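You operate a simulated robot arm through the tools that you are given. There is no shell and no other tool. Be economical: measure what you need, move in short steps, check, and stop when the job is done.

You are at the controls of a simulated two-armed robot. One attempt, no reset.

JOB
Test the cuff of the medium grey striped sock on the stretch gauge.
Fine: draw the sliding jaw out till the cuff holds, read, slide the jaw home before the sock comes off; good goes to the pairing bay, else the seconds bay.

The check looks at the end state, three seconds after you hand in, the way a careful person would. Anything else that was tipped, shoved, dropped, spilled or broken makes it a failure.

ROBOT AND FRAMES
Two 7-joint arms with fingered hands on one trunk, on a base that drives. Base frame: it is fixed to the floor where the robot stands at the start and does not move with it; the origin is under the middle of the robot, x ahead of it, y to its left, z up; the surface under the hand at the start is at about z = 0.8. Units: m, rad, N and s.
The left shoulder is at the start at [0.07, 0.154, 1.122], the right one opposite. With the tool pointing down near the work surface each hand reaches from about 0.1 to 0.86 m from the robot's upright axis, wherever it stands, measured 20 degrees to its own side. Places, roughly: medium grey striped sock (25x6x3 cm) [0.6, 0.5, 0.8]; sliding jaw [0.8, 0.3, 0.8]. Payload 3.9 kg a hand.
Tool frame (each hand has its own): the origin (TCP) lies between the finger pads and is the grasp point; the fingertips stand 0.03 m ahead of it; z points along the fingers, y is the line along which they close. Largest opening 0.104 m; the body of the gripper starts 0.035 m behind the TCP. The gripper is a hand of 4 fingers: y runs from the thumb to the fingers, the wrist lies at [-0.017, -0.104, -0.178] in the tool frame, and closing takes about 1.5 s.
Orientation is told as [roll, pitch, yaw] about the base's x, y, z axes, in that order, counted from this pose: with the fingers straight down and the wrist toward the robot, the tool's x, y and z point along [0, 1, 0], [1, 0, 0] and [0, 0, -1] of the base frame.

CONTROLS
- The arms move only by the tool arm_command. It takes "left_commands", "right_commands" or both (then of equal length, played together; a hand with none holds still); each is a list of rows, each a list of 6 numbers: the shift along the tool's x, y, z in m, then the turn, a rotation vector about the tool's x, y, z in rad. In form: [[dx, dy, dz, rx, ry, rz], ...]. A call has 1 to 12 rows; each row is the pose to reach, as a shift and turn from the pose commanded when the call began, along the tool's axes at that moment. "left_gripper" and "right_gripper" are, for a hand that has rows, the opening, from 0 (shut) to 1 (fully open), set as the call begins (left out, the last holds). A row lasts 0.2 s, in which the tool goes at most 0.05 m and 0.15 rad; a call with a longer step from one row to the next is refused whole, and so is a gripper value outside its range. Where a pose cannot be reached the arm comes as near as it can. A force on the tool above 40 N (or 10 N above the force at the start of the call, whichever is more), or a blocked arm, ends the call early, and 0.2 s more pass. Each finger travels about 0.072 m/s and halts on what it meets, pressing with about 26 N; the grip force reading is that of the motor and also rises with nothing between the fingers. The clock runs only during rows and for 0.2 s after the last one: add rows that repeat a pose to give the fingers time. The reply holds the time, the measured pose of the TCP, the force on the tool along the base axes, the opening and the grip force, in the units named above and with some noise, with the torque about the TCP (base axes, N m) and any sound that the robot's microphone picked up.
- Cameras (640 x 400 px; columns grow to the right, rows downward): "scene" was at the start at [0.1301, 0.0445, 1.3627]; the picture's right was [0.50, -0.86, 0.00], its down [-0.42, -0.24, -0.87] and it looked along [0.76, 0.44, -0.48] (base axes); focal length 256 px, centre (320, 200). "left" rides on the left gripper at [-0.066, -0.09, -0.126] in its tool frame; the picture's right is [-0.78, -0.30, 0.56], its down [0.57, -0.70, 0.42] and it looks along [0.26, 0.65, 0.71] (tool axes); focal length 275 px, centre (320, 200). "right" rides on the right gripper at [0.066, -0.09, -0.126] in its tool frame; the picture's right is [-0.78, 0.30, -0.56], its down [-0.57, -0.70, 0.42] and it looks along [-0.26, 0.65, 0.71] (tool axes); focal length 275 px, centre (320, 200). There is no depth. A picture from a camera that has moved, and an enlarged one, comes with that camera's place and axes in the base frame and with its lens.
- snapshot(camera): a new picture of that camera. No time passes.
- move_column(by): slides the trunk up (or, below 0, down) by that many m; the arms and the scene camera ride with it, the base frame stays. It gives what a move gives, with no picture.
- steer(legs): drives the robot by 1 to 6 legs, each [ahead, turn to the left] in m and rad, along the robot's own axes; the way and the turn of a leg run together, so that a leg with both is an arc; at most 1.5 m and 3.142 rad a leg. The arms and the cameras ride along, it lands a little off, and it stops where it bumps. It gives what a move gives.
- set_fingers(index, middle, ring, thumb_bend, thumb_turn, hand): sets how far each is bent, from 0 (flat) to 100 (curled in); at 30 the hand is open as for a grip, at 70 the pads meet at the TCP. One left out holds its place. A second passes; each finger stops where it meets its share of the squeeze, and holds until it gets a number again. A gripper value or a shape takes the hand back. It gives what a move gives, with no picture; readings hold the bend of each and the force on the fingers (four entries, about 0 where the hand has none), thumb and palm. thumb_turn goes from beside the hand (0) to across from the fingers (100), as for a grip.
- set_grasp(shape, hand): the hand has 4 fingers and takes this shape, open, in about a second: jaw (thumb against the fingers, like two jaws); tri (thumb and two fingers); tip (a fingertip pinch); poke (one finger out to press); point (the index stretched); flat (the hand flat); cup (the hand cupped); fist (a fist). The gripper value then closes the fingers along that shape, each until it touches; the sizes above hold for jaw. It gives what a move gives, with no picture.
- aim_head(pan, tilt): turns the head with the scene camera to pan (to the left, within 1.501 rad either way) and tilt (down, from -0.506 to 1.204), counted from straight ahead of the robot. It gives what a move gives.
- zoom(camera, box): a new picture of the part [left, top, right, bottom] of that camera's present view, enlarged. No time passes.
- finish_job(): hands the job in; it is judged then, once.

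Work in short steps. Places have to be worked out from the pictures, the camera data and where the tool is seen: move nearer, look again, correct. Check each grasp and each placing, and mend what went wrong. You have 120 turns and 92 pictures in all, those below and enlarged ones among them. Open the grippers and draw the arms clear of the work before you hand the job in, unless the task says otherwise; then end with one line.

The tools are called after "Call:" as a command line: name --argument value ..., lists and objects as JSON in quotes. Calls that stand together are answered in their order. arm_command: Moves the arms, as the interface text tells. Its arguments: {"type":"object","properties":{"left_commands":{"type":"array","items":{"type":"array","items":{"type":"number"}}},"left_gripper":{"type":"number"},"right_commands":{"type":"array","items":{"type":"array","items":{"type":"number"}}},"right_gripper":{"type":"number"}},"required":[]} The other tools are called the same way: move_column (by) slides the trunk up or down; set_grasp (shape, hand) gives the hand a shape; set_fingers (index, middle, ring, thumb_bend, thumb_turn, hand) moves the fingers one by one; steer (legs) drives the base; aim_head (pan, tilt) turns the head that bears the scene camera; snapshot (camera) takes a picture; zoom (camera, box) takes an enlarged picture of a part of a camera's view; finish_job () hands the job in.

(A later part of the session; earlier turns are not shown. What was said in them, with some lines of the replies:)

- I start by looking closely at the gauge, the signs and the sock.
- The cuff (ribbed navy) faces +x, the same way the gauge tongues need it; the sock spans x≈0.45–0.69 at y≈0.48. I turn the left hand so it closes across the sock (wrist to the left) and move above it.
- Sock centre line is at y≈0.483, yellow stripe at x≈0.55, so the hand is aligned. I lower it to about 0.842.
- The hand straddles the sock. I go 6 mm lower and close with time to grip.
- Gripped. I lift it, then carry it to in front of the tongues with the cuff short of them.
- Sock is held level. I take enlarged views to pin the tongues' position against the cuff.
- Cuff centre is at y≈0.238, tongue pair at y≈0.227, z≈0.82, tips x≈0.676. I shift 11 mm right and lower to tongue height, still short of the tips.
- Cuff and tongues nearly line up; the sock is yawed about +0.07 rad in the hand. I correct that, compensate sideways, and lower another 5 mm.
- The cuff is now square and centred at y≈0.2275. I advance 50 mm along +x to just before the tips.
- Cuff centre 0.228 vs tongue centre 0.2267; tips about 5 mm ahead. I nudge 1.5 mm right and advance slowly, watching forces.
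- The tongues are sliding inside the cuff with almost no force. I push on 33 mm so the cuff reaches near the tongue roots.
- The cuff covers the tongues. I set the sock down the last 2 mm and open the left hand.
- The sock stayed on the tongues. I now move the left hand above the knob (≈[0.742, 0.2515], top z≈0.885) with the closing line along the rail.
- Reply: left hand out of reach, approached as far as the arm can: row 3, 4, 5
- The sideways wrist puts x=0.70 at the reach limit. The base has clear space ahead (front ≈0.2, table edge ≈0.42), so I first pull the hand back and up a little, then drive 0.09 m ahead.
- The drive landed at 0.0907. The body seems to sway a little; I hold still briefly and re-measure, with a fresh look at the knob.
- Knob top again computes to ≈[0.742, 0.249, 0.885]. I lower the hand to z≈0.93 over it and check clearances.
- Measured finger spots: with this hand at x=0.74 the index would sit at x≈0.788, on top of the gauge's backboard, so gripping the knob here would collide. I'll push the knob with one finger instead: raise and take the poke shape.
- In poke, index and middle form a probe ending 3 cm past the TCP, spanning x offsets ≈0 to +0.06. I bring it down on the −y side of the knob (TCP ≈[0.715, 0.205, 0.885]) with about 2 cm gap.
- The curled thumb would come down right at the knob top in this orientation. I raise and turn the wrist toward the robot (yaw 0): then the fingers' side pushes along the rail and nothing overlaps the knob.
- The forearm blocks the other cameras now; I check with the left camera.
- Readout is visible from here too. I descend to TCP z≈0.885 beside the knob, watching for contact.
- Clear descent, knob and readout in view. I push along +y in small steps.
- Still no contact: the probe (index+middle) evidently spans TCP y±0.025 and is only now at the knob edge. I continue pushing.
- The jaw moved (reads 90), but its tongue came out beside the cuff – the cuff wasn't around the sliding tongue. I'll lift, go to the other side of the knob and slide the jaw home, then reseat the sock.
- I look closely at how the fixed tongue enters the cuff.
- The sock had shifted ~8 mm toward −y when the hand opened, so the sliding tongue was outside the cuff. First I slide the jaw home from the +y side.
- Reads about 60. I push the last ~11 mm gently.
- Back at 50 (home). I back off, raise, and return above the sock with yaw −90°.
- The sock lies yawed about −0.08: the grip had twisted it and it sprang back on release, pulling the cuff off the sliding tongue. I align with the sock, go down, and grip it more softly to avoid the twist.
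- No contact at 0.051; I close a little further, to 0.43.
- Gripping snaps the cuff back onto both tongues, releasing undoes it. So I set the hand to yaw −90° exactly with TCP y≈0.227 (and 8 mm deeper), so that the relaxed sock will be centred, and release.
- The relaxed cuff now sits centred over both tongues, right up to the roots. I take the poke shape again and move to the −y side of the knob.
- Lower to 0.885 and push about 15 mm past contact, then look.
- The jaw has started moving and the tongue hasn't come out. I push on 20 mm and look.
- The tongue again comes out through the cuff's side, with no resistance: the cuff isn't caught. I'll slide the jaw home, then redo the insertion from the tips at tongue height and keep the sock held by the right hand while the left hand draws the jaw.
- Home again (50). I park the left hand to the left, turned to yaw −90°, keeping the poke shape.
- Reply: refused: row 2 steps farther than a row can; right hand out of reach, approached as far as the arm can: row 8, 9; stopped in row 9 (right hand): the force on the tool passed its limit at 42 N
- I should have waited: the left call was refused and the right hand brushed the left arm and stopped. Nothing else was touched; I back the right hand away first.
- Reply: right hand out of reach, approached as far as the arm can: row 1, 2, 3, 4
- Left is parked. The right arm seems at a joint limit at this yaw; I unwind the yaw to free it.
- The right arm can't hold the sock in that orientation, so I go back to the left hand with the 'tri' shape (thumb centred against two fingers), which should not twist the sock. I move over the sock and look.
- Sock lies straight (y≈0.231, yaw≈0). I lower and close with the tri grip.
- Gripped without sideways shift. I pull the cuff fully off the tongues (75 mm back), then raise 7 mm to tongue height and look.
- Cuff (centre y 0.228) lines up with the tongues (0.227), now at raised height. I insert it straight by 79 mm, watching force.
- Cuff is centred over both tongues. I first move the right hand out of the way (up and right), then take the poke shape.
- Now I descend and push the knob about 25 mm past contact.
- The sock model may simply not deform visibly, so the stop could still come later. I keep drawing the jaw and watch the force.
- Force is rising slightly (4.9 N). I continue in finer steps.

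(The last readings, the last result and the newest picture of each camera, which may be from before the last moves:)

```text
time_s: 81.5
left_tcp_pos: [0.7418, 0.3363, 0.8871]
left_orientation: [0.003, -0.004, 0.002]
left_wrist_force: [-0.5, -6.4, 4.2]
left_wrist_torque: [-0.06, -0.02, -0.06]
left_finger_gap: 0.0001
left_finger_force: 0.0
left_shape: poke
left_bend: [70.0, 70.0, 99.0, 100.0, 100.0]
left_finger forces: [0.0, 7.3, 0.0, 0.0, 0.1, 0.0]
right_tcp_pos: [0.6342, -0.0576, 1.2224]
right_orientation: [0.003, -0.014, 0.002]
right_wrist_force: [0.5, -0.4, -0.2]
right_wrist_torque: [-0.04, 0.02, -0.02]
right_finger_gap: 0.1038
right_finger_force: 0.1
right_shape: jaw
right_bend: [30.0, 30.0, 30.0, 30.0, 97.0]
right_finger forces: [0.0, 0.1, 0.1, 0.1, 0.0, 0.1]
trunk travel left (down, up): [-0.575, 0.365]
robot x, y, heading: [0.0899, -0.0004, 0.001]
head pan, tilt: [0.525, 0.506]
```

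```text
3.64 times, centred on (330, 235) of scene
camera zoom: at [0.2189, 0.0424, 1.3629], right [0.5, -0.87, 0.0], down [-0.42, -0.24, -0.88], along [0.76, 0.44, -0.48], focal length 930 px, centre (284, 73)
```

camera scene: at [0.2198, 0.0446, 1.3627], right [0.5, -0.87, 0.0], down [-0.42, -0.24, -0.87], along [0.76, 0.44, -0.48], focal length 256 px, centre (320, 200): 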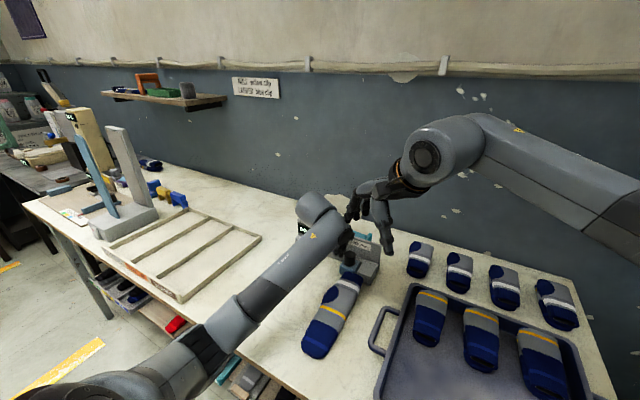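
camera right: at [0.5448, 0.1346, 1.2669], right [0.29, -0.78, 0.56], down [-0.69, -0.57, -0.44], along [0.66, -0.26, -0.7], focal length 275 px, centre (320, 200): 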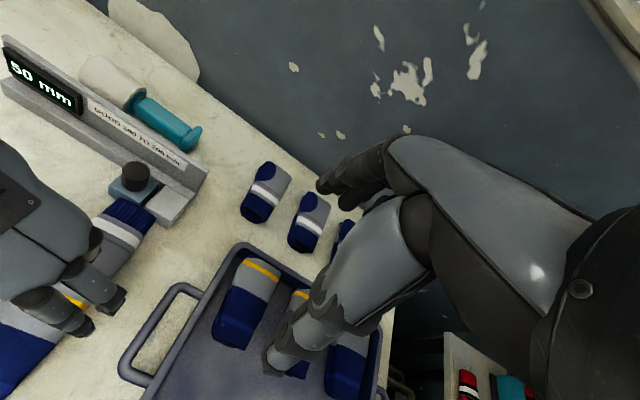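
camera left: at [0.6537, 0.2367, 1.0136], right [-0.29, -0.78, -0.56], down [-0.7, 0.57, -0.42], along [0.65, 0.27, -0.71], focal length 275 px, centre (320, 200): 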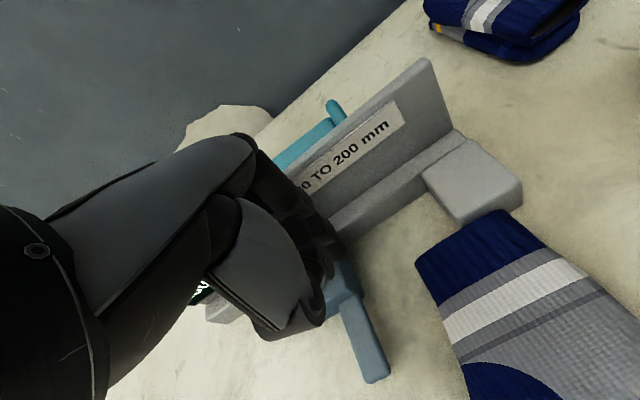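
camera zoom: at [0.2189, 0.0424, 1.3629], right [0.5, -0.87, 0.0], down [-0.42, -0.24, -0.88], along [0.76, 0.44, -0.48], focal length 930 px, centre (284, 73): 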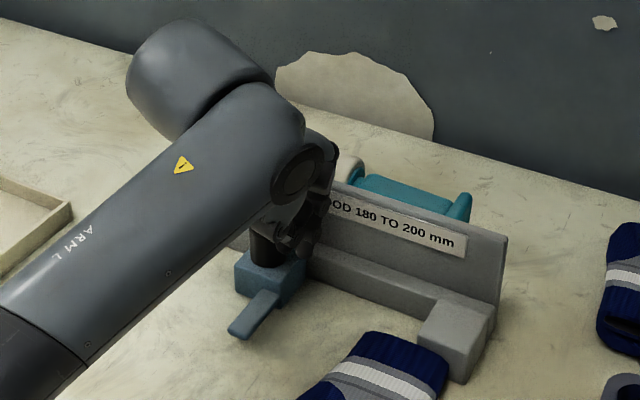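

The resistance keeps growing with travel (3.4→7.3 N), so the cuff is in fact stretching. I go on in 5 mm steps till it holds.

Call:
arm_command --left_commands '[[0.003, 0, 0, 0, 0, 0], [0.006, 0, 0, 0, 0, 0], [0.006, 0, 0, 0, 0, 0]]'

Call:
arm_command --left_commands '[[0.003, 0, 0, 0, 0, 0], [0.006, 0, 0, 0, 0, 0], [0.006, 0, 0, 0, 0, 0]]'

Call:
arm_command --left_commands '[[0.003, 0, 0, 0, 0, 0], [0.006, 0, 0, 0, 0, 0], [0.006, 0, 0, 0, 0, 0]]'

```text
time_s: 82.3
left_tcp_pos: [0.7418, 0.3408, 0.8876]
left_orientation: [0.002, -0.003, 0.004]
left_wrist_force: [0.0, -5.8, 5.1]
left_wrist_torque: [-0.01, -0.05, -0.04]
left_finger_gap: 0.0
left_finger_force: 0.0
left_shape: poke
left_bend: [70.0, 70.0, 99.0, 100.0, 100.0]
left_finger forces: [0.0, 7.6, 0.0, 0.1, 0.0, 0.1]
right_tcp_pos: [0.6342, -0.0561, 1.2236]
right_orientation: [0.005, -0.015, 0.001]
right_wrist_force: [-0.4, 0.4, 0.7]
right_wrist_torque: [-0.02, -0.01, -0.04]
right_finger_gap: 0.1038
right_finger_force: 0.1
right_shape: jaw
right_bend: [30.0, 30.0, 30.0, 30.0, 97.0]
right_finger forces: [0.0, 0.0, 0.0, 0.0, 0.0, 0.0]
trunk travel left (down, up): [-0.575, 0.365]
robot x, y, heading: [0.0899, -0.0004, -0.0]
head pan, tilt: [0.525, 0.506]
```

```text
time_s: 83.2
left_tcp_pos: [0.7418, 0.3478, 0.8872]
left_orientation: [0.001, -0.002, 0.006]
left_wrist_force: [-1.6, -6.0, 4.2]
left_wrist_torque: [-0.08, -0.01, -0.04]
left_finger_gap: 0.0003
left_finger_force: 0.0
left_shape: poke
left_bend: [70.0, 70.0, 99.0, 100.0, 100.0]
left_finger forces: [0.0, 7.0, 0.0, 0.0, 0.0, 0.0]
right_tcp_pos: [0.6336, -0.056, 1.222]
right_orientation: [0.006, -0.016, -0.001]
right_wrist_force: [-0.7, 0.3, -0.2]
right_wrist_torque: [-0.02, 0.0, 0.0]
right_finger_gap: 0.1036
right_finger_force: 0.0
right_shape: jaw
right_bend: [30.0, 30.0, 30.0, 30.0, 97.0]
right_finger forces: [0.0, 0.0, 0.0, 0.0, 0.0, 0.0]
trunk travel left (down, up): [-0.575, 0.365]
robot x, y, heading: [0.0898, -0.0021, -0.001]
head pan, tilt: [0.525, 0.506]
```

```text
time_s: 84.0
left_tcp_pos: [0.7436, 0.3538, 0.8894]
left_orientation: [0.001, -0.003, 0.002]
left_wrist_force: [-2.3, -6.5, 3.0]
left_wrist_torque: [-0.06, 0.01, 0.02]
left_finger_gap: 0.0
left_finger_force: 0.0
left_shape: poke
left_bend: [70.0, 70.0, 99.0, 100.0, 100.0]
left_finger forces: [0.0, 7.5, 0.1, 0.1, 0.0, 0.0]
right_tcp_pos: [0.6339, -0.0566, 1.2228]
right_orientation: [0.004, -0.016, 0.001]
right_wrist_force: [-0.7, 0.7, -0.5]
right_wrist_torque: [0.0, 0.0, -0.02]
right_finger_gap: 0.1037
right_finger_force: 0.0
right_shape: jaw
right_bend: [30.0, 30.0, 30.0, 30.0, 97.0]
right_finger forces: [0.0, 0.0, 0.0, 0.1, 0.1, 0.0]
trunk travel left (down, up): [-0.575, 0.365]
robot x, y, heading: [0.0896, -0.0018, -0.003]
head pan, tilt: [0.525, 0.506]
```

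Still sliding at ~7 N, about 194 mm by my estimate. I continue finely, watching for a firm stop.

Call:
arm_command --left_commands '[[0.004, 0, 0, 0, 0, 0], [0.008, 0, 0, 0, 0, 0], [0.012, 0, 0, 0, 0, 0], [0.012, 0, 0, 0, 0, 0]]'

Call:
snapshot --camera "right"

```text
time_s: 85.0
left_tcp_pos: [0.7426, 0.3643, 0.8882]
left_orientation: [0.003, -0.002, 0.002]
left_wrist_force: [-4.3, -14.2, 1.2]
left_wrist_torque: [-0.28, 0.08, -0.05]
left_finger_gap: 0.0001
left_finger_force: 0.0
left_shape: poke
left_bend: [70.0, 70.0, 99.0, 100.0, 100.0]
left_finger forces: [0.0, 14.0, 0.0, 0.0, 0.0, 0.0]
right_tcp_pos: [0.6346, -0.0567, 1.2226]
right_orientation: [0.005, -0.015, 0.0]
right_wrist_force: [0.4, -0.1, 0.4]
right_wrist_torque: [0.0, -0.01, -0.01]
right_finger_gap: 0.1036
right_finger_force: 0.0
right_shape: jaw
right_bend: [30.0, 30.0, 30.0, 30.0, 97.0]
right_finger forces: [0.0, 0.0, 0.0, 0.1, 0.1, 0.1]
trunk travel left (down, up): [-0.575, 0.365]
robot x, y, heading: [0.0909, -0.0019, -0.002]
head pan, tilt: [0.525, 0.506]
```

```text
15 pictures are left
camera right: at [0.542, 0.0091, 1.3462], right [0.29, -0.78, 0.56], down [-0.69, -0.57, -0.44], along [0.66, -0.26, -0.71], focal length 275 px, centre (320, 200)
```

right: 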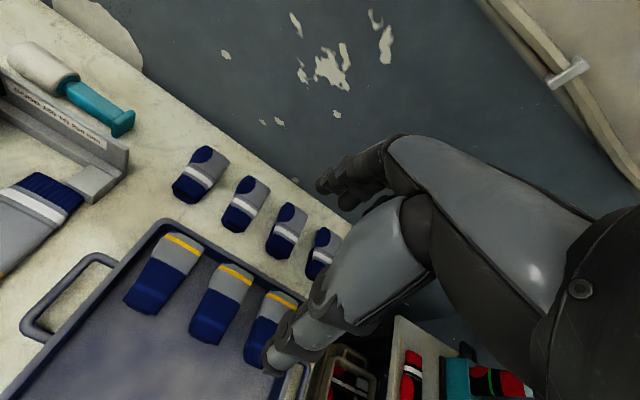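

Force jumped to 14 N: the jaw is being held, at about 198 mm by my estimate. I press 3 mm more to confirm it's a firm stop.

Call:
arm_command --left_commands '[[0.003, 0, 0, 0, 0, 0], [0.003, 0, 0, 0, 0, 0]]'

Call:
zoom --camera "scene" --box '[240, 180, 400, 310]'

```text
time_s: 85.5
left_tcp_pos: [0.7419, 0.3667, 0.8891]
left_orientation: [0.002, -0.002, 0.003]
left_wrist_force: [-2.5, -18.3, -0.3]
left_wrist_torque: [-0.37, 0.09, -0.09]
left_finger_gap: 0.0
left_finger_force: 0.0
left_shape: poke
left_bend: [70.0, 70.0, 99.0, 100.0, 100.0]
left_finger forces: [0.0, 17.7, 0.0, 0.0, 0.0, 0.1]
right_tcp_pos: [0.6333, -0.0575, 1.2232]
right_orientation: [0.007, -0.016, -0.001]
right_wrist_force: [0.2, -0.2, -0.1]
right_wrist_torque: [0.01, 0.04, 0.04]
right_finger_gap: 0.1039
right_finger_force: 0.0
right_shape: jaw
right_bend: [30.0, 30.0, 30.0, 30.0, 97.0]
right_finger forces: [0.0, 0.1, 0.1, 0.1, 0.1, 0.0]
trunk travel left (down, up): [-0.575, 0.365]
robot x, y, heading: [0.0906, -0.005, -0.002]
head pan, tilt: [0.525, 0.506]
```

```text
3.08 times, centred on (320, 245) of scene
camera zoom: at [0.2192, 0.04, 1.3629], right [0.5, -0.87, 0.0], down [-0.42, -0.24, -0.88], along [0.76, 0.44, -0.48], focal length 787 px, centre (320, 62)
```

zoom: 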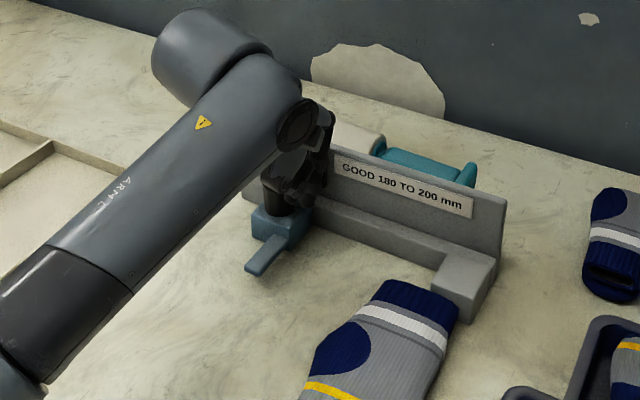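

Force climbs to 18 N with almost no motion: a firm hold. The hand hides the display, so I back off and raise it to read, hoping friction keeps the jaw there.

Call:
arm_command --left_commands '[[-0.015, 0, 0, 0, 0, 0], [-0.03, 0, 0, 0, 0, 0], [-0.05, 0, -0.02, 0, 0, 0], [-0.08, 0, -0.05, 0, 0, 0], [-0.11, 0, -0.08, 0, 0, 0]]'

Call:
zoom --camera "scene" --box '[240, 180, 400, 310]'

```text
time_s: 86.8
left_tcp_pos: [0.742, 0.258, 0.9667]
left_orientation: [0.004, 0.001, 0.003]
left_wrist_force: [1.0, 0.2, 0.1]
left_wrist_torque: [0.0, -0.04, 0.0]
left_finger_gap: 0.0001
left_finger_force: 0.1
left_shape: poke
left_bend: [70.0, 70.0, 99.0, 100.0, 100.0]
left_finger forces: [0.0, 0.0, 0.1, 0.0, 0.0, 0.0]
right_tcp_pos: [0.6347, -0.0567, 1.2222]
right_orientation: [0.006, -0.015, 0.0]
right_wrist_force: [0.1, -0.4, 0.2]
right_wrist_torque: [0.02, 0.01, 0.0]
right_finger_gap: 0.1039
right_finger_force: 0.0
right_shape: jaw
right_bend: [30.0, 30.0, 30.0, 30.0, 97.0]
right_finger forces: [0.1, 0.1, 0.0, 0.0, 0.0, 0.0]
trunk travel left (down, up): [-0.575, 0.365]
robot x, y, heading: [0.0903, 0.0008, -0.001]
head pan, tilt: [0.525, 0.506]
```

```text
3.08 times, centred on (320, 245) of scene
camera zoom: at [0.2199, 0.0421, 1.3627], right [0.5, -0.87, 0.0], down [-0.42, -0.24, -0.88], along [0.76, 0.44, -0.48], focal length 787 px, centre (320, 62)
```

zoom: 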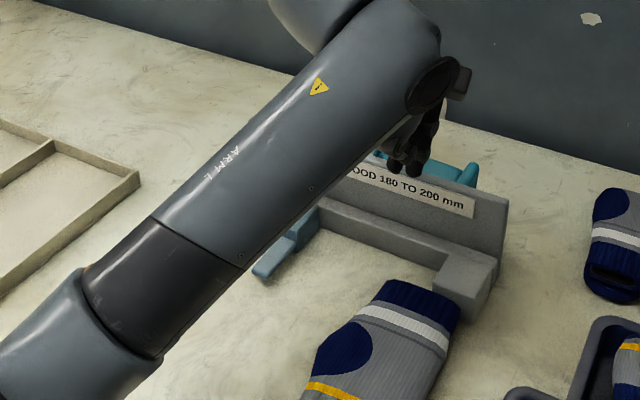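

The jaw stayed. The forearm still hides the display; I move the hand further right.

Call:
arm_command --left_commands '[[-0.04, 0, -0.01, 0, 0, 0], [-0.08, 0, -0.02, 0, 0, 0], [-0.11, 0, -0.02, 0, 0, 0]]'

Call:
zoom --camera "scene" --box '[270, 190, 370, 270]'

```text
time_s: 87.5
left_tcp_pos: [0.744, 0.1481, 0.9885]
left_orientation: [0.002, -0.004, 0.002]
left_wrist_force: [0.3, 0.3, 0.8]
left_wrist_torque: [0.0, -0.02, 0.02]
left_finger_gap: 0.0001
left_finger_force: 0.1
left_shape: poke
left_bend: [70.0, 70.0, 99.0, 100.0, 100.0]
left_finger forces: [0.0, 0.0, 0.0, 0.1, 0.0, 0.0]
right_tcp_pos: [0.6343, -0.0559, 1.2218]
right_orientation: [0.004, -0.015, 0.0]
right_wrist_force: [-0.1, -0.8, -0.3]
right_wrist_torque: [-0.05, 0.01, 0.01]
right_finger_gap: 0.1038
right_finger_force: 0.1
right_shape: jaw
right_bend: [30.0, 30.0, 30.0, 30.0, 97.0]
right_finger forces: [0.0, 0.1, 0.0, 0.1, 0.0, 0.0]
trunk travel left (down, up): [-0.575, 0.365]
robot x, y, heading: [0.0896, -0.006, -0.003]
head pan, tilt: [0.525, 0.506]
```

```text
5.00 times, centred on (320, 230) of scene
camera zoom: at [0.2201, 0.0434, 1.3627], right [0.5, -0.87, 0.0], down [-0.42, -0.24, -0.87], along [0.76, 0.44, -0.48], focal length 1278 px, centre (320, 50)
```

zoom: 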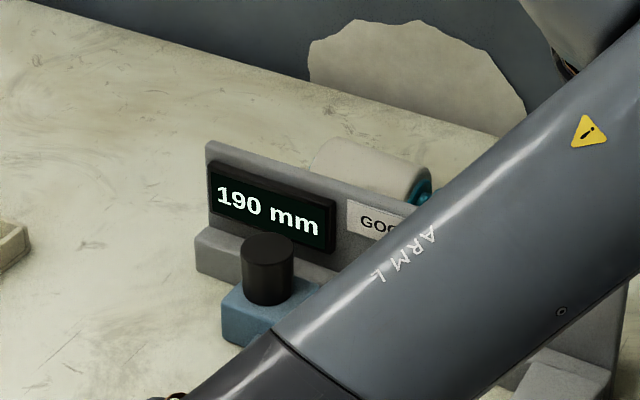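

The display reads 190 mm, within 180–200: good. Now I move to the +y side of the knob to slide the jaw home.

Call:
arm_command --left_commands '[[0.045, 0, 0, 0, 0, 0], [0.09, 0, 0, 0, 0, 0], [0.135, 0, 0, 0, 0, 0], [0.18, 0, 0, 0, 0, 0], [0.225, 0, 0, 0, 0, 0], [0.27, 0, 0, 0, 0, 0], [0.315, 0, 0, 0, 0, 0], [0.318, 0, 0.04, 0, 0, 0], [0.318, 0, 0.08, 0, 0, 0], [0.318, 0, 0.102, 0, 0, 0], [0.318, 0, 0.102, 0, 0, 0]]'

Call:
arm_command --left_commands '[[-0.01, 0, 0, 0, 0, 0], [-0.02, 0, 0, 0, 0, 0], [-0.03, 0, 0, 0, 0, 0], [-0.04, 0, 0, 0, 0, 0], [-0.05, 0, 0, 0, 0, 0]]'

Call:
arm_command --left_commands '[[-0.012, 0, 0, 0, 0, 0], [-0.024, 0, 0, 0, 0, 0], [-0.036, 0, 0, 0, 0, 0], [-0.048, 0, 0, 0, 0, 0], [-0.06, 0, 0, 0, 0, 0]]'

```text
time_s: 90.0
left_tcp_pos: [0.7432, 0.4689, 0.8833]
left_orientation: [0.002, -0.001, 0.002]
left_wrist_force: [-0.2, 0.0, 0.3]
left_wrist_torque: [0.0, -0.05, 0.05]
left_finger_gap: 0.0
left_finger_force: 0.1
left_shape: poke
left_bend: [70.0, 70.0, 99.0, 100.0, 100.0]
left_finger forces: [0.1, 0.1, 0.1, 0.1, 0.0, 0.0]
right_tcp_pos: [0.635, -0.0566, 1.2218]
right_orientation: [0.002, -0.014, 0.001]
right_wrist_force: [0.4, 0.0, -1.1]
right_wrist_torque: [0.0, -0.02, 0.01]
right_finger_gap: 0.1037
right_finger_force: 0.1
right_shape: jaw
right_bend: [30.0, 30.0, 30.0, 30.0, 97.0]
right_finger forces: [0.0, 0.1, 0.1, 0.0, 0.0, 0.0]
trunk travel left (down, up): [-0.575, 0.365]
robot x, y, heading: [0.0894, -0.0031, -0.004]
head pan, tilt: [0.525, 0.506]
```

```text
time_s: 91.2
left_tcp_pos: [0.7414, 0.4171, 0.885]
left_orientation: [0.002, 0.0, 0.003]
left_wrist_force: [0.7, 1.0, 0.2]
left_wrist_torque: [0.06, 0.03, 0.02]
left_finger_gap: 0.0001
left_finger_force: 0.1
left_shape: poke
left_bend: [70.0, 70.0, 99.0, 100.0, 100.0]
left_finger forces: [0.6, 0.1, 0.0, 0.1, 0.0, 0.0]
right_tcp_pos: [0.635, -0.0551, 1.2225]
right_orientation: [0.004, -0.014, -0.001]
right_wrist_force: [0.2, -0.2, 0.0]
right_wrist_torque: [-0.02, 0.02, -0.01]
right_finger_gap: 0.1035
right_finger_force: 0.0
right_shape: jaw
right_bend: [30.0, 30.0, 30.0, 30.0, 97.0]
right_finger forces: [0.0, 0.0, 0.0, 0.0, 0.0, 0.0]
trunk travel left (down, up): [-0.575, 0.365]
robot x, y, heading: [0.0916, -0.0027, -0.001]
head pan, tilt: [0.525, 0.506]
```

```text
time_s: 92.3
left_tcp_pos: [0.7426, 0.3572, 0.8849]
left_orientation: [0.002, -0.001, 0.003]
left_wrist_force: [0.7, 1.2, 0.0]
left_wrist_torque: [0.07, 0.01, 0.05]
left_finger_gap: 0.0002
left_finger_force: 0.1
left_shape: poke
left_bend: [70.0, 70.0, 99.0, 100.0, 100.0]
left_finger forces: [1.8, 0.1, 0.0, 0.0, 0.0, 0.0]
right_tcp_pos: [0.6349, -0.0556, 1.2227]
right_orientation: [0.004, -0.013, 0.0]
right_wrist_force: [0.5, -0.1, -0.7]
right_wrist_torque: [-0.01, 0.0, -0.01]
right_finger_gap: 0.1039
right_finger_force: 0.1
right_shape: jaw
right_bend: [30.0, 30.0, 30.0, 30.0, 97.0]
right_finger forces: [0.0, 0.0, 0.0, 0.1, 0.0, 0.0]
trunk travel left (down, up): [-0.575, 0.365]
robot x, y, heading: [0.0869, -0.0001, -0.005]
head pan, tilt: [0.525, 0.506]
```

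Pushing back needs only 0.6–1.8 N here versus 3.5 N near home, confirming the cuff really is stretched on the jaw. I continue home until the force rises.

Call:
arm_command --left_commands '[[-0.012, 0, 0, 0, 0, 0], [-0.024, 0, 0, 0, 0, 0], [-0.036, 0, 0, 0, 0, 0], [-0.048, 0, 0, 0, 0, 0], [-0.06, 0, 0, 0, 0, 0], [-0.068, 0, 0, 0, 0, 0], [-0.074, 0, 0, 0, 0, 0], [-0.077, 0, 0, 0, 0, 0], [-0.077, 0, 0, 0, 0, 0]]'

Call:
arm_command --left_commands '[[-0.0025, 0, 0, 0, 0, 0], [-0.004, 0, 0, 0, 0, 0], [-0.004, 0, 0, 0, 0, 0]]'

```text
time_s: 94.3
left_tcp_pos: [0.7422, 0.2809, 0.8841]
left_orientation: [0.0, 0.0, 0.002]
left_wrist_force: [0.9, 4.3, -0.3]
left_wrist_torque: [0.07, -0.02, 0.01]
left_finger_gap: 0.0
left_finger_force: 0.0
left_shape: poke
left_bend: [70.0, 70.0, 99.0, 100.0, 100.0]
left_finger forces: [4.4, 0.0, 0.0, 0.0, 0.0, 0.0]
right_tcp_pos: [0.6357, -0.0534, 1.223]
right_orientation: [0.003, -0.014, -0.001]
right_wrist_force: [0.5, 0.6, 0.0]
right_wrist_torque: [-0.02, 0.0, -0.01]
right_finger_gap: 0.1035
right_finger_force: 0.1
right_shape: jaw
right_bend: [30.0, 30.0, 30.0, 30.0, 97.0]
right_finger forces: [0.1, 0.0, 0.0, 0.1, 0.0, 0.0]
trunk travel left (down, up): [-0.575, 0.365]
robot x, y, heading: [0.089, 0.0016, -0.002]
head pan, tilt: [0.525, 0.506]
```

```text
time_s: 95.2
left_tcp_pos: [0.7423, 0.2809, 0.8843]
left_orientation: [0.0, 0.0, 0.007]
left_wrist_force: [-1.7, 20.2, -0.6]
left_wrist_torque: [0.33, 0.02, 0.1]
left_finger_gap: 0.0
left_finger_force: 0.1
left_shape: poke
left_bend: [70.0, 70.0, 99.0, 100.0, 100.0]
left_finger forces: [18.7, 0.1, 0.0, 0.0, 0.1, 0.0]
right_tcp_pos: [0.635, -0.0506, 1.2228]
right_orientation: [-0.002, -0.015, 0.0]
right_wrist_force: [-0.2, -1.0, -0.2]
right_wrist_torque: [-0.04, 0.0, 0.01]
right_finger_gap: 0.1039
right_finger_force: 0.0
right_shape: jaw
right_bend: [30.0, 30.0, 30.0, 30.0, 97.0]
right_finger forces: [0.0, 0.0, 0.0, 0.0, 0.1, 0.0]
trunk travel left (down, up): [-0.575, 0.365]
robot x, y, heading: [0.0904, 0.002, 0.002]
head pan, tilt: [0.525, 0.506]
```

Jaw is hard home (20 N stop). I back off, return above the sock with yaw −90° and take the tri shape.

Call:
arm_command --left_commands '[[0.012, 0, -0.03, 0, 0, 0], [0.012, -0.01, -0.07, 0, 0, 0.1428], [0.008, -0.025, -0.1, 0, 0, 0.2856], [0, -0.04, -0.11, 0, 0, 0.4284], [-0.005, -0.055, -0.11, 0, 0, 0.5712], [-0.01, -0.07, -0.11, 0, 0, 0.714], [-0.015, -0.085, -0.11, 0, 0, 0.8568], [-0.025, -0.1, -0.11, 0, 0, 0.9996], [-0.035, -0.12, -0.11, 0, 0, 1.1424], [-0.045, -0.14, -0.11, 0, 0, 1.2852], [-0.05, -0.155, -0.11, 0, 0, 1.428], [-0.051, -0.165, -0.11, 0, 0, 1.5708]]'

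Call:
set_grasp --hand "left" --shape "tri"

Call:
snapshot --camera "left"

Call:
zoom --camera "scene" --box '[240, 170, 400, 310]'

```text
time_s: 97.8
left_tcp_pos: [0.5765, 0.2259, 0.9939]
left_orientation: [0.0, 0.002, -1.571]
left_wrist_force: [0.2, -1.0, 0.2]
left_wrist_torque: [0.04, -0.01, 0.0]
left_finger_gap: 0.0001
left_finger_force: 0.0
left_shape: poke
left_bend: [70.0, 70.0, 99.0, 100.0, 100.0]
left_finger forces: [0.1, 0.1, 0.0, 0.1, 0.0, 0.0]
right_tcp_pos: [0.6344, -0.0541, 1.2221]
right_orientation: [0.002, -0.014, 0.001]
right_wrist_force: [-0.2, -0.4, -0.1]
right_wrist_torque: [-0.02, -0.01, -0.02]
right_finger_gap: 0.1038
right_finger_force: 0.0
right_shape: jaw
right_bend: [30.0, 30.0, 30.0, 30.0, 97.0]
right_finger forces: [0.1, 0.0, 0.1, 0.1, 0.0, 0.1]
trunk travel left (down, up): [-0.575, 0.365]
robot x, y, heading: [0.0867, 0.0002, 0.002]
head pan, tilt: [0.525, 0.506]
```

```text
time_s: 98.7
left_tcp_pos: [0.5791, 0.2253, 0.9945]
left_orientation: [0.0, -0.002, -1.568]
left_wrist_force: [0.3, 0.4, -0.1]
left_wrist_torque: [0.02, 0.01, 0.01]
left_finger_gap: 0.1039
left_finger_force: 0.0
left_shape: tri
left_bend: [30.0, 30.0, 99.0, 30.0, 97.0]
left_finger forces: [0.0, 0.0, 0.0, 0.0, 0.0, 0.0]
right_tcp_pos: [0.6353, -0.0556, 1.2236]
right_orientation: [0.003, -0.013, 0.001]
right_wrist_force: [0.4, 0.4, -0.3]
right_wrist_torque: [0.01, -0.01, 0.02]
right_finger_gap: 0.1035
right_finger_force: 0.0
right_shape: jaw
right_bend: [30.0, 30.0, 30.0, 30.0, 97.0]
right_finger forces: [0.0, 0.1, 0.0, 0.0, 0.0, 0.1]
trunk travel left (down, up): [-0.575, 0.365]
robot x, y, heading: [0.0892, -0.0034, 0.001]
head pan, tilt: [0.525, 0.506]
```

```text
11 pictures are left
camera left: at [0.5126, 0.3167, 1.1199], right [-0.78, 0.29, -0.56], down [0.57, 0.7, -0.42], along [0.27, -0.65, -0.71], focal length 275 px, centre (320, 200)
```

left: 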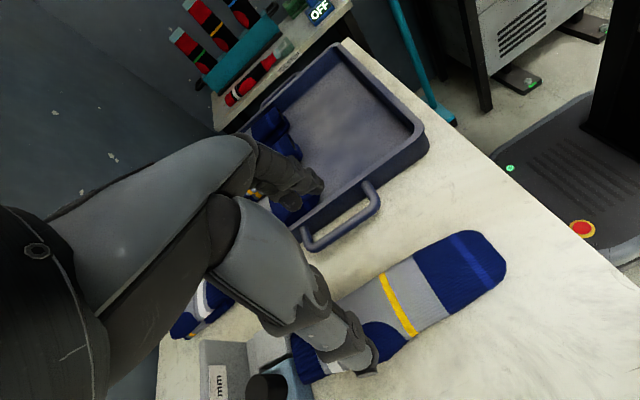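

```text
2.86 times, centred on (320, 240) of scene
camera zoom: at [0.2199, 0.044, 1.3627], right [0.5, -0.87, 0.0], down [-0.42, -0.24, -0.87], along [0.76, 0.44, -0.48], focal length 730 px, centre (320, 86)
```

zoom: 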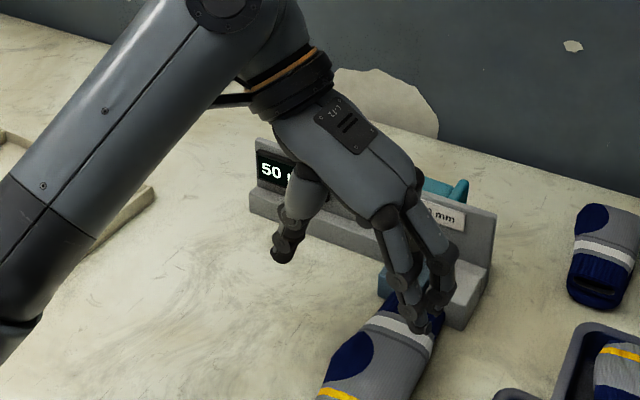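

Readout 50 mm, sock unmoved (y≈0.2285). I grip it with tri.

Call:
arm_command --left_commands '[[0, -0.003, 0.045, 0, 0, 0], [0, -0.003, 0.09, 0, 0, 0], [0, -0.003, 0.125, 0, 0, 0], [0, -0.003, 0.146, 0, 0, 0], [0, -0.003, 0.157, 0, 0, 0], [0, -0.003, 0.157, 0, 0, 0]]'

Call:
arm_command --left_commands '[[0, 0, 0, 0, 0, 0], [0, 0, 0, 0, 0, 0], [0, 0, 0, 0, 0, 0], [0, 0, 0, 0, 0, 0], [0, 0, 0, 0, 0, 0], [0, 0, 0, 0, 0, 0], [0, 0, 0, 0, 0, 0]]' --left_gripper 0

Call:
arm_command --left_commands '[[-0.025, 0, 0, 0, 0, 0], [-0.05, 0, 0, 0, 0, 0], [-0.075, 0, 0, 0, 0, 0], [-0.095, 0, 0, 0, 0, 0], [-0.1, 0, -0.04, 0, 0, 0], [-0.1, 0, -0.085, 0, 0, 0], [-0.1, 0, -0.12, 0, 0, 0]]'

Call:
snapshot --camera "scene"

```text
time_s: 100.0
left_tcp_pos: [0.5772, 0.2288, 0.8359]
left_orientation: [0.001, 0.002, -1.567]
left_wrist_force: [-0.8, -0.4, 0.8]
left_wrist_torque: [0.05, 0.03, 0.0]
left_finger_gap: 0.104
left_finger_force: 0.0
left_shape: tri
left_bend: [30.0, 30.0, 99.0, 30.0, 97.0]
left_finger forces: [0.0, 0.1, 0.1, 0.1, 0.0, 0.0]
right_tcp_pos: [0.635, -0.0547, 1.2217]
right_orientation: [0.003, -0.014, -0.001]
right_wrist_force: [0.2, -0.4, 0.5]
right_wrist_torque: [-0.01, -0.06, 0.01]
right_finger_gap: 0.104
right_finger_force: 0.0
right_shape: jaw
right_bend: [30.0, 30.0, 30.0, 30.0, 97.0]
right_finger forces: [0.0, 0.0, 0.0, 0.0, 0.1, 0.1]
trunk travel left (down, up): [-0.575, 0.365]
robot x, y, heading: [0.0901, -0.0009, -0.003]
head pan, tilt: [0.525, 0.506]
```

```text
time_s: 101.7
left_tcp_pos: [0.5768, 0.228, 0.8368]
left_orientation: [0.002, -0.001, -1.568]
left_wrist_force: [-0.2, -0.2, 0.2]
left_wrist_torque: [0.0, -0.02, -0.03]
left_finger_gap: 0.0439
left_finger_force: 25.8
left_shape: tri
left_bend: [74.0, 49.0, 100.0, 72.0, 100.0]
left_finger forces: [12.8, 12.8, 0.1, 0.1, 23.5, 0.0]
right_tcp_pos: [0.6365, -0.0544, 1.2227]
right_orientation: [0.005, -0.013, -0.002]
right_wrist_force: [-0.4, 0.0, 0.5]
right_wrist_torque: [0.01, 0.03, 0.03]
right_finger_gap: 0.1039
right_finger_force: 0.1
right_shape: jaw
right_bend: [30.0, 30.0, 30.0, 30.0, 97.0]
right_finger forces: [0.0, 0.1, 0.1, 0.1, 0.1, 0.0]
trunk travel left (down, up): [-0.575, 0.365]
robot x, y, heading: [0.0933, 0.0024, -0.003]
head pan, tilt: [0.525, 0.506]
```

```text
time_s: 103.2
left_tcp_pos: [0.4798, 0.2285, 0.9579]
left_orientation: [-0.002, 0.0, -1.568]
left_wrist_force: [0.3, 0.8, -0.6]
left_wrist_torque: [0.0, 0.0, 0.0]
left_finger_gap: 0.0443
left_finger_force: 25.7
left_shape: tri
left_bend: [74.0, 49.0, 100.0, 72.0, 100.0]
left_finger forces: [12.8, 12.3, 0.0, 0.0, 24.0, 0.0]
right_tcp_pos: [0.6343, -0.0549, 1.2228]
right_orientation: [0.004, -0.012, 0.002]
right_wrist_force: [0.1, 0.6, 0.3]
right_wrist_torque: [0.02, 0.02, -0.02]
right_finger_gap: 0.1039
right_finger_force: 0.1
right_shape: jaw
right_bend: [30.0, 30.0, 30.0, 30.0, 97.0]
right_finger forces: [0.1, 0.0, 0.1, 0.0, 0.1, 0.1]
trunk travel left (down, up): [-0.575, 0.365]
robot x, y, heading: [0.0894, -0.0002, -0.001]
head pan, tilt: [0.525, 0.506]
```

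```text
9 pictures are left
camera scene: at [0.2198, 0.0439, 1.3627], right [0.5, -0.87, 0.0], down [-0.42, -0.24, -0.88], along [0.76, 0.44, -0.48], focal length 256 px, centre (320, 200)
```

scene: 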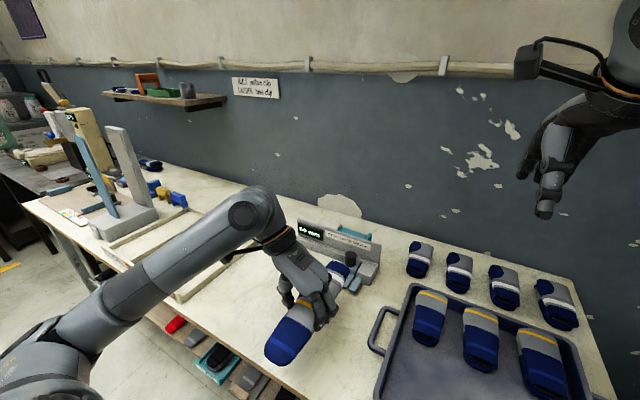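

Sock is off and held; gauge home and untouched. From the first picture the pairing bay is x 0.45–0.75, y 0.855–0.98, centre ≈[0.60, 0.917] — beyond reach from here. I back out, turn left, drive 0.6 m and turn back.

Call:
steer --legs '[[-0.25, 0], [0, 1.571], [0.6, 0], [0, -1.571]]'

Call:
snapshot --camera "scene"

```text
time_s: 115.8
left_tcp_pos: [0.2167, 0.8392, 0.9569]
left_orientation: [0.002, -0.001, -1.562]
left_wrist_force: [-0.9, -0.4, -1.2]
left_wrist_torque: [0.02, -0.01, 0.01]
left_finger_gap: 0.0436
left_finger_force: 25.7
left_shape: tri
left_bend: [74.0, 49.0, 100.0, 73.0, 100.0]
left_finger forces: [12.2, 12.0, 0.0, 0.0, 24.6, 0.0]
right_tcp_pos: [0.3743, 0.5568, 1.2229]
right_orientation: [0.004, -0.014, 0.007]
right_wrist_force: [0.2, -0.9, 0.4]
right_wrist_torque: [0.0, 0.0, 0.02]
right_finger_gap: 0.1037
right_finger_force: 0.1
right_shape: jaw
right_bend: [30.0, 30.0, 30.0, 30.0, 97.0]
right_finger forces: [0.0, 0.1, 0.0, 0.0, 0.1, 0.0]
trunk travel left (down, up): [-0.575, 0.365]
robot x, y, heading: [-0.1754, 0.6054, 0.003]
head pan, tilt: [0.525, 0.506]
```

```text
8 pictures are left
camera scene: at [-0.0415, 0.6507, 1.3627], right [0.51, -0.86, 0.0], down [-0.42, -0.25, -0.87], along [0.75, 0.44, -0.48], focal length 256 px, centre (320, 200)
```

scene: 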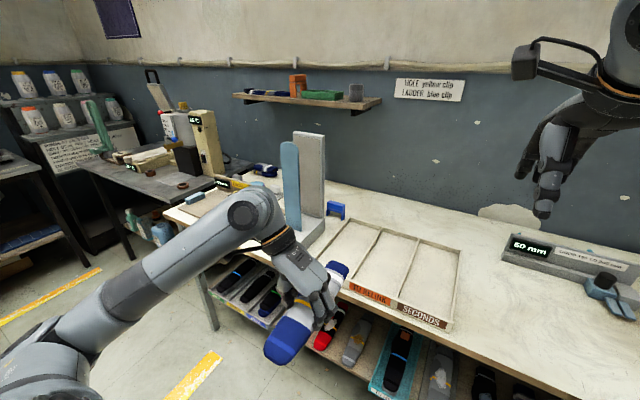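

The bay checks out (back corners y 0.844–0.981). But just left of it stand two posts (y≈1.05, up to z≈1.15), so the wrist must not lean that way; I'll tilt the hand about x so the wrist sits above the sock. First drive ahead 0.25 m.

Call:
steer --legs '[[0.25, 0]]'

Call:
arm_command --left_commands '[[0, 0, 0, 0.1, 0, 0], [0, 0, 0, 0.2, 0, 0], [0, 0, 0, 0.3, 0, 0], [0, 0, 0, 0.4, 0, 0], [0, 0, 0, 0.4, 0, 0]]'

```text
time_s: 117.6
left_tcp_pos: [0.4646, 0.8389, 0.9586]
left_orientation: [0.002, 0.0, -1.563]
left_wrist_force: [-0.4, 0.2, 0.1]
left_wrist_torque: [-0.03, 0.02, -0.03]
left_finger_gap: 0.0439
left_finger_force: 26.2
left_shape: tri
left_bend: [74.0, 49.0, 100.0, 73.0, 100.0]
left_finger forces: [12.4, 12.1, 0.1, 0.0, 24.7, 0.1]
right_tcp_pos: [0.6214, 0.5555, 1.2227]
right_orientation: [0.004, -0.015, 0.005]
right_wrist_force: [0.1, 1.2, 0.2]
right_wrist_torque: [-0.01, -0.03, -0.03]
right_finger_gap: 0.1038
right_finger_force: 0.2
right_shape: jaw
right_bend: [30.0, 30.0, 30.0, 30.0, 97.0]
right_finger forces: [0.0, 0.0, 0.0, 0.0, 0.0, 0.0]
trunk travel left (down, up): [-0.575, 0.365]
robot x, y, heading: [0.0743, 0.6093, 0.003]
head pan, tilt: [0.525, 0.506]
```

```text
time_s: 118.8
left_tcp_pos: [0.4649, 0.8406, 0.9562]
left_orientation: [0.002, 0.402, -1.562]
left_wrist_force: [0.4, -0.2, 0.2]
left_wrist_torque: [0.01, 0.04, -0.04]
left_finger_gap: 0.0438
left_finger_force: 26.4
left_shape: tri
left_bend: [74.0, 49.0, 100.0, 73.0, 100.0]
left_finger forces: [12.5, 12.6, 0.0, 0.0, 25.0, 0.1]
right_tcp_pos: [0.6213, 0.557, 1.2228]
right_orientation: [0.004, -0.017, 0.006]
right_wrist_force: [-1.3, 0.1, 0.1]
right_wrist_torque: [0.0, -0.01, 0.02]
right_finger_gap: 0.1037
right_finger_force: 0.1
right_shape: jaw
right_bend: [30.0, 30.0, 30.0, 30.0, 97.0]
right_finger forces: [0.1, 0.0, 0.1, 0.0, 0.1, 0.0]
trunk travel left (down, up): [-0.575, 0.365]
robot x, y, heading: [0.0782, 0.6101, 0.008]
head pan, tilt: [0.525, 0.506]
```

Tilted as intended. I check the clearances by picture before moving over the bay.

Call:
snapshot --camera "scene"

```text
7 pictures are left
camera scene: at [0.2062, 0.652, 1.3627], right [0.51, -0.86, 0.0], down [-0.42, -0.25, -0.87], along [0.75, 0.44, -0.48], focal length 256 px, centre (320, 200)
```

scene: 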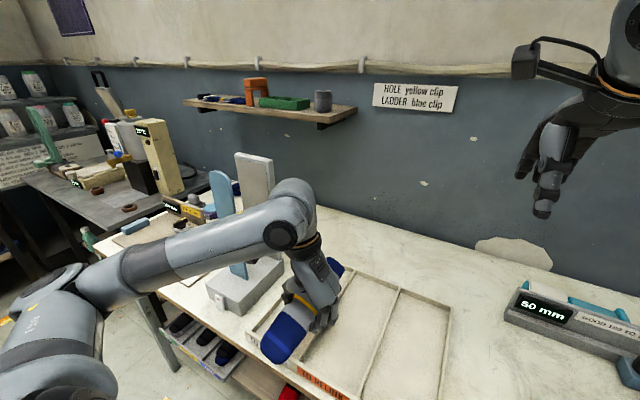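

Clearances look workable: posts at y≥1.04, wrist will stay below y≈1.0. I move over the bay centre and lower to z≈0.865.

Call:
arm_command --left_commands '[[0.035, -0.017, 0.007, 0, 0, 0], [0.07, -0.034, 0.0145, 0, 0, 0], [0.11, -0.0525, 0.0222, 0, 0, 0], [0.11, -0.041, 0.05, 0, 0, 0], [0.11, -0.03, 0.075, 0, 0, 0], [0.11, -0.02, 0.099, 0, 0, 0], [0.11, -0.0159, 0.1088, 0, 0, 0], [0.11, -0.0159, 0.1088, 0, 0, 0]]'

Call:
zoom --camera "scene" --box '[200, 140, 460, 400]'

Call:
snapshot --camera "left"

```text
time_s: 120.6
left_tcp_pos: [0.5745, 0.8991, 0.8636]
left_orientation: [0.001, 0.4, -1.563]
left_wrist_force: [0.2, 0.4, -0.6]
left_wrist_torque: [-0.01, 0.02, -0.03]
left_finger_gap: 0.0436
left_finger_force: 25.8
left_shape: tri
left_bend: [74.0, 49.0, 100.0, 73.0, 100.0]
left_finger forces: [12.8, 12.7, 0.0, 0.0, 25.3, 0.0]
right_tcp_pos: [0.6219, 0.5556, 1.2236]
right_orientation: [0.004, -0.015, 0.006]
right_wrist_force: [0.6, -0.3, -0.7]
right_wrist_torque: [0.0, -0.01, -0.01]
right_finger_gap: 0.1038
right_finger_force: 0.0
right_shape: jaw
right_bend: [30.0, 30.0, 30.0, 30.0, 97.0]
right_finger forces: [0.1, 0.0, 0.1, 0.1, 0.0, 0.0]
trunk travel left (down, up): [-0.575, 0.365]
robot x, y, heading: [0.0721, 0.6084, 0.004]
head pan, tilt: [0.525, 0.506]
```

```text
1.54 times, centred on (330, 270) of scene
camera zoom: at [0.2064, 0.6516, 1.3627], right [0.51, -0.86, 0.0], down [-0.42, -0.24, -0.87], along [0.75, 0.44, -0.48], focal length 393 px, centre (305, 92)
```

zoom: 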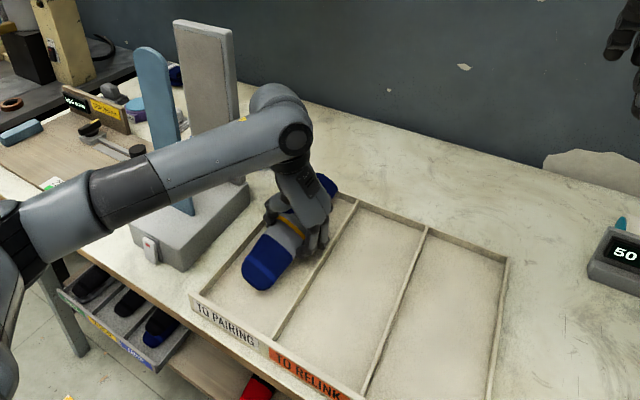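

```text
5 pictures are left
camera left: at [0.5101, 0.9322, 1.0141], right [-0.78, 0.48, -0.4], down [0.57, 0.82, -0.12], along [0.27, -0.32, -0.91], focal length 275 px, centre (320, 200)
```

left: 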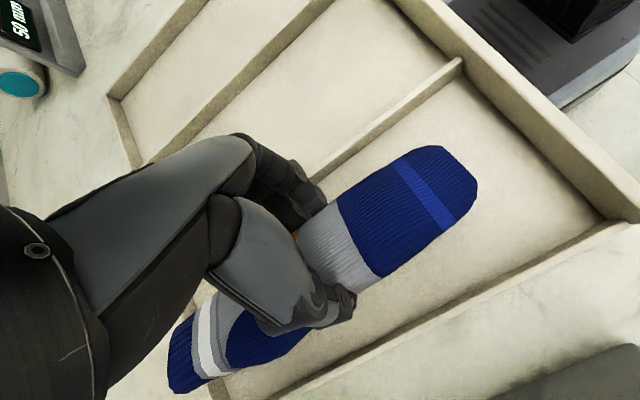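

The sock hangs centred over the pairing bay, a bit close to the back. I shift 12 mm toward the front and lower 13 mm.

Call:
arm_command --left_commands '[[-0.012, 0, 0, 0, 0, 0], [-0.012, 0.003, 0.007, 0, 0, 0], [-0.012, 0.005, 0.012, 0, 0, 0], [-0.012, 0.005, 0.012, 0, 0, 0]]'

Call:
arm_command --left_commands '[[0, 0, 0, 0, 0, 0], [0, 0, 0, 0, 0, 0], [0, 0, 0, 0, 0, 0], [0, 0, 0, 0, 0, 0], [0, 0, 0, 0, 0, 0]]' --left_gripper 0.72

Call:
snapshot --camera "left"

```text
time_s: 121.6
left_tcp_pos: [0.5644, 0.8974, 0.8507]
left_orientation: [0.002, 0.402, -1.563]
left_wrist_force: [0.6, -0.1, -0.1]
left_wrist_torque: [0.03, -0.13, 0.01]
left_finger_gap: 0.0439
left_finger_force: 26.2
left_shape: tri
left_bend: [74.0, 49.0, 100.0, 73.0, 100.0]
left_finger forces: [13.2, 13.7, 0.0, 0.1, 26.2, 0.1]
right_tcp_pos: [0.622, 0.5563, 1.223]
right_orientation: [0.002, -0.015, 0.006]
right_wrist_force: [-0.4, -0.4, -0.2]
right_wrist_torque: [-0.03, -0.01, 0.0]
right_finger_gap: 0.1041
right_finger_force: 0.1
right_shape: jaw
right_bend: [30.0, 30.0, 30.0, 30.0, 97.0]
right_finger forces: [0.0, 0.0, 0.1, 0.0, 0.0, 0.0]
trunk travel left (down, up): [-0.575, 0.365]
robot x, y, heading: [0.0781, 0.6057, 0.003]
head pan, tilt: [0.525, 0.506]
```

```text
time_s: 122.8
left_tcp_pos: [0.564, 0.8988, 0.8513]
left_orientation: [0.004, 0.402, -1.561]
left_wrist_force: [2.7, 5.3, 8.9]
left_wrist_torque: [-0.24, -0.12, 0.18]
left_finger_gap: 0.0722
left_finger_force: 0.0
left_shape: tri
left_bend: [28.0, 39.0, 99.0, 55.0, 99.0]
left_finger forces: [4.3, 6.4, 0.0, 0.0, 0.1, 0.0]
right_tcp_pos: [0.6213, 0.5569, 1.2224]
right_orientation: [0.005, -0.013, 0.005]
right_wrist_force: [0.8, -0.7, 0.3]
right_wrist_torque: [0.01, 0.03, -0.01]
right_finger_gap: 0.1041
right_finger_force: 0.0
right_shape: jaw
right_bend: [30.0, 30.0, 30.0, 30.0, 97.0]
right_finger forces: [0.0, 0.0, 0.1, 0.0, 0.0, 0.0]
trunk travel left (down, up): [-0.575, 0.365]
robot x, y, heading: [0.0769, 0.6047, 0.006]
head pan, tilt: [0.525, 0.506]
```

```text
4 pictures are left
camera left: at [0.4973, 0.932, 1.0019], right [-0.78, 0.48, -0.4], down [0.57, 0.82, -0.12], along [0.27, -0.32, -0.91], focal length 275 px, centre (320, 200)
```

left: 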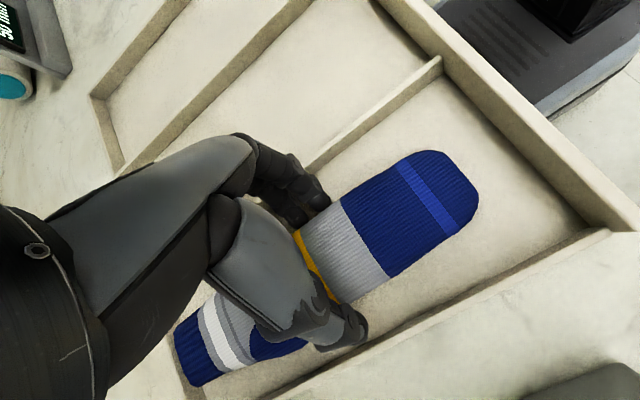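

Fingers touch the bay floor and the sock is released (thumb force 0). I retract along the finger direction gently, then straight up.

Call:
arm_command --left_commands '[[0, 0, -0.01, 0, 0, 0], [0, 0, -0.025, 0, 0, 0], [0, 0, -0.045, 0, 0, 0], [0, -0.01, -0.08, 0, 0, 0], [0, -0.03, -0.12, 0, 0, 0]]'

Call:
snapshot --camera "left"

```text
time_s: 124.0
left_tcp_pos: [0.5621, 0.8771, 0.9731]
left_orientation: [-0.001, 0.402, -1.564]
left_wrist_force: [0.0, -0.3, 0.1]
left_wrist_torque: [0.02, -0.01, 0.0]
left_finger_gap: 0.0747
left_finger_force: 0.0
left_shape: tri
left_bend: [27.0, 36.0, 99.0, 55.0, 99.0]
left_finger forces: [0.1, 0.1, 0.0, 0.0, 0.0, 0.1]
right_tcp_pos: [0.621, 0.5568, 1.224]
right_orientation: [0.005, -0.017, 0.004]
right_wrist_force: [-0.6, 0.8, 0.2]
right_wrist_torque: [-0.03, 0.0, 0.01]
right_finger_gap: 0.1038
right_finger_force: 0.0
right_shape: jaw
right_bend: [30.0, 30.0, 30.0, 30.0, 97.0]
right_finger forces: [0.0, 0.0, 0.1, 0.0, 0.0, 0.1]
trunk travel left (down, up): [-0.575, 0.365]
robot x, y, heading: [0.0778, 0.6026, 0.005]
head pan, tilt: [0.525, 0.506]
```

```text
3 pictures are left
camera left: at [0.4969, 0.9108, 1.1237], right [-0.78, 0.48, -0.4], down [0.57, 0.82, -0.12], along [0.27, -0.32, -0.91], focal length 275 px, centre (320, 200)
```

left: 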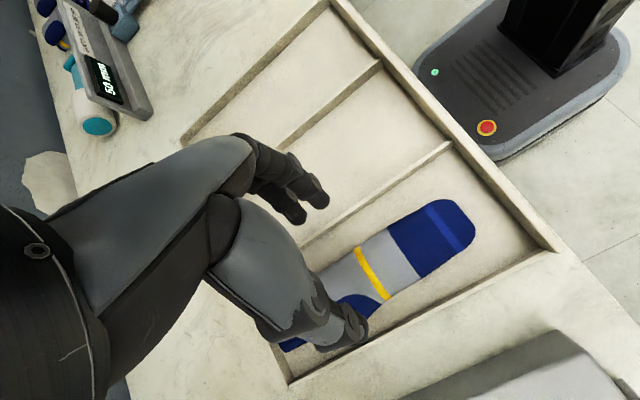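

The sock lies flat inside the pairing bay, gauge at 50 mm. I open the hand and withdraw up and back toward the robot.

Call:
arm_command --left_commands '[[0, -0.016, -0.037, 0, 0, 0], [0, -0.032, -0.074, 0, 0, 0], [-0.03, -0.047, -0.11, 0, 0, 0], [-0.07, -0.047, -0.11, 0, 0, 0], [-0.11, -0.047, -0.11, 0, 0, 0], [-0.15, -0.047, -0.11, 0, 0, 0], [-0.19, -0.047, -0.11, 0, 0, 0], [-0.22, -0.047, -0.11, 0, 0, 0]]' --left_gripper 1

Call:
snapshot --camera "scene"

```text
time_s: 125.8
left_tcp_pos: [0.3513, 0.8775, 1.0926]
left_orientation: [0.005, 0.398, -1.552]
left_wrist_force: [0.6, 0.2, 0.3]
left_wrist_torque: [-0.01, 0.01, 0.0]
left_finger_gap: 0.1037
left_finger_force: 0.1
left_shape: tri
left_bend: [30.0, 30.0, 99.0, 30.0, 97.0]
left_finger forces: [0.1, 0.1, 0.0, 0.0, 0.1, 0.0]
left hand out of reach, approached as far as the arm can: row 8
right_tcp_pos: [0.6193, 0.5546, 1.2256]
right_orientation: [0.005, -0.019, 0.004]
right_wrist_force: [0.5, 0.5, 0.5]
right_wrist_torque: [0.02, -0.03, -0.01]
right_finger_gap: 0.1038
right_finger_force: 0.0
right_shape: jaw
right_bend: [30.0, 30.0, 30.0, 30.0, 97.0]
right_finger forces: [0.1, 0.0, 0.1, 0.0, 0.0, 0.0]
trunk travel left (down, up): [-0.575, 0.365]
robot x, y, heading: [0.0747, 0.6042, 0.006]
head pan, tilt: [0.525, 0.506]
```

```text
2 pictures are left
camera scene: at [0.2029, 0.6506, 1.3631], right [0.51, -0.86, 0.0], down [-0.42, -0.24, -0.88], along [0.76, 0.44, -0.48], focal length 256 px, centre (320, 200)
```

scene: 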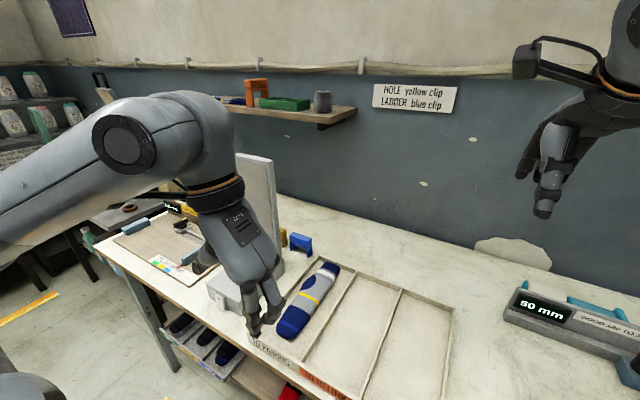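

The sock lies in the pairing bay, posts and gauge are undisturbed, readout at 50. I back the base off a little for clearance and hand in.

Call:
steer --legs '[[-0.2, 0]]'

Call:
zoom --camera "scene" --box '[200, 150, 640, 400]'

```text
time_s: 127.4
left_tcp_pos: [0.1522, 0.8775, 1.091]
left_orientation: [0.002, 0.398, -1.552]
left_wrist_force: [-0.7, -0.5, -0.3]
left_wrist_torque: [-0.03, -0.02, 0.01]
left_finger_gap: 0.1037
left_finger_force: 0.1
left_shape: tri
left_bend: [30.0, 30.0, 99.0, 30.0, 97.0]
left_finger forces: [0.0, 0.1, 0.0, 0.0, 0.0, 0.0]
right_tcp_pos: [0.4183, 0.5538, 1.2222]
right_orientation: [0.004, -0.013, 0.002]
right_wrist_force: [1.1, 0.4, 0.0]
right_wrist_torque: [0.01, -0.04, 0.02]
right_finger_gap: 0.1038
right_finger_force: 0.1
right_shape: jaw
right_bend: [30.0, 30.0, 30.0, 30.0, 97.0]
right_finger forces: [0.1, 0.0, 0.1, 0.0, 0.1, 0.0]
trunk travel left (down, up): [-0.575, 0.365]
robot x, y, heading: [-0.1293, 0.6025, 0.001]
head pan, tilt: [0.525, 0.506]
```

```text
1.45 times, centred on (420, 275) of scene
camera zoom: at [0.0031, 0.6504, 1.3627], right [0.5, -0.86, 0.0], down [-0.42, -0.24, -0.87], along [0.76, 0.44, -0.48], focal length 372 px, centre (174, 91)
```

zoom: 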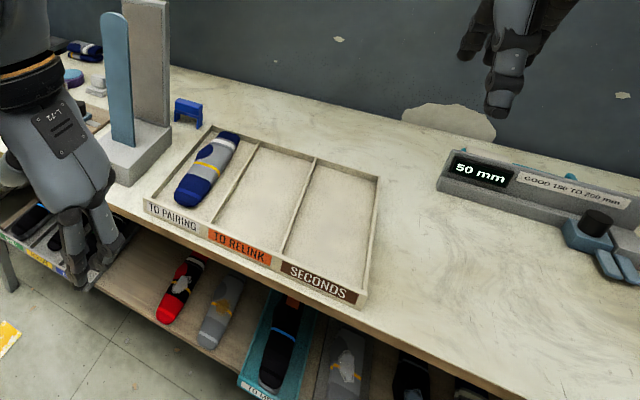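

Everything is in place: the sock is in the pairing bay, the jaw is home at 50 mm, and both arms are clear.

Call:
finish_job

```text
The job is handed in.
```

The cuff held at 190 mm, inside the good range of 180–200 mm, so I slid the jaw home (50 mm), took the sock off and laid it in the pairing bay.
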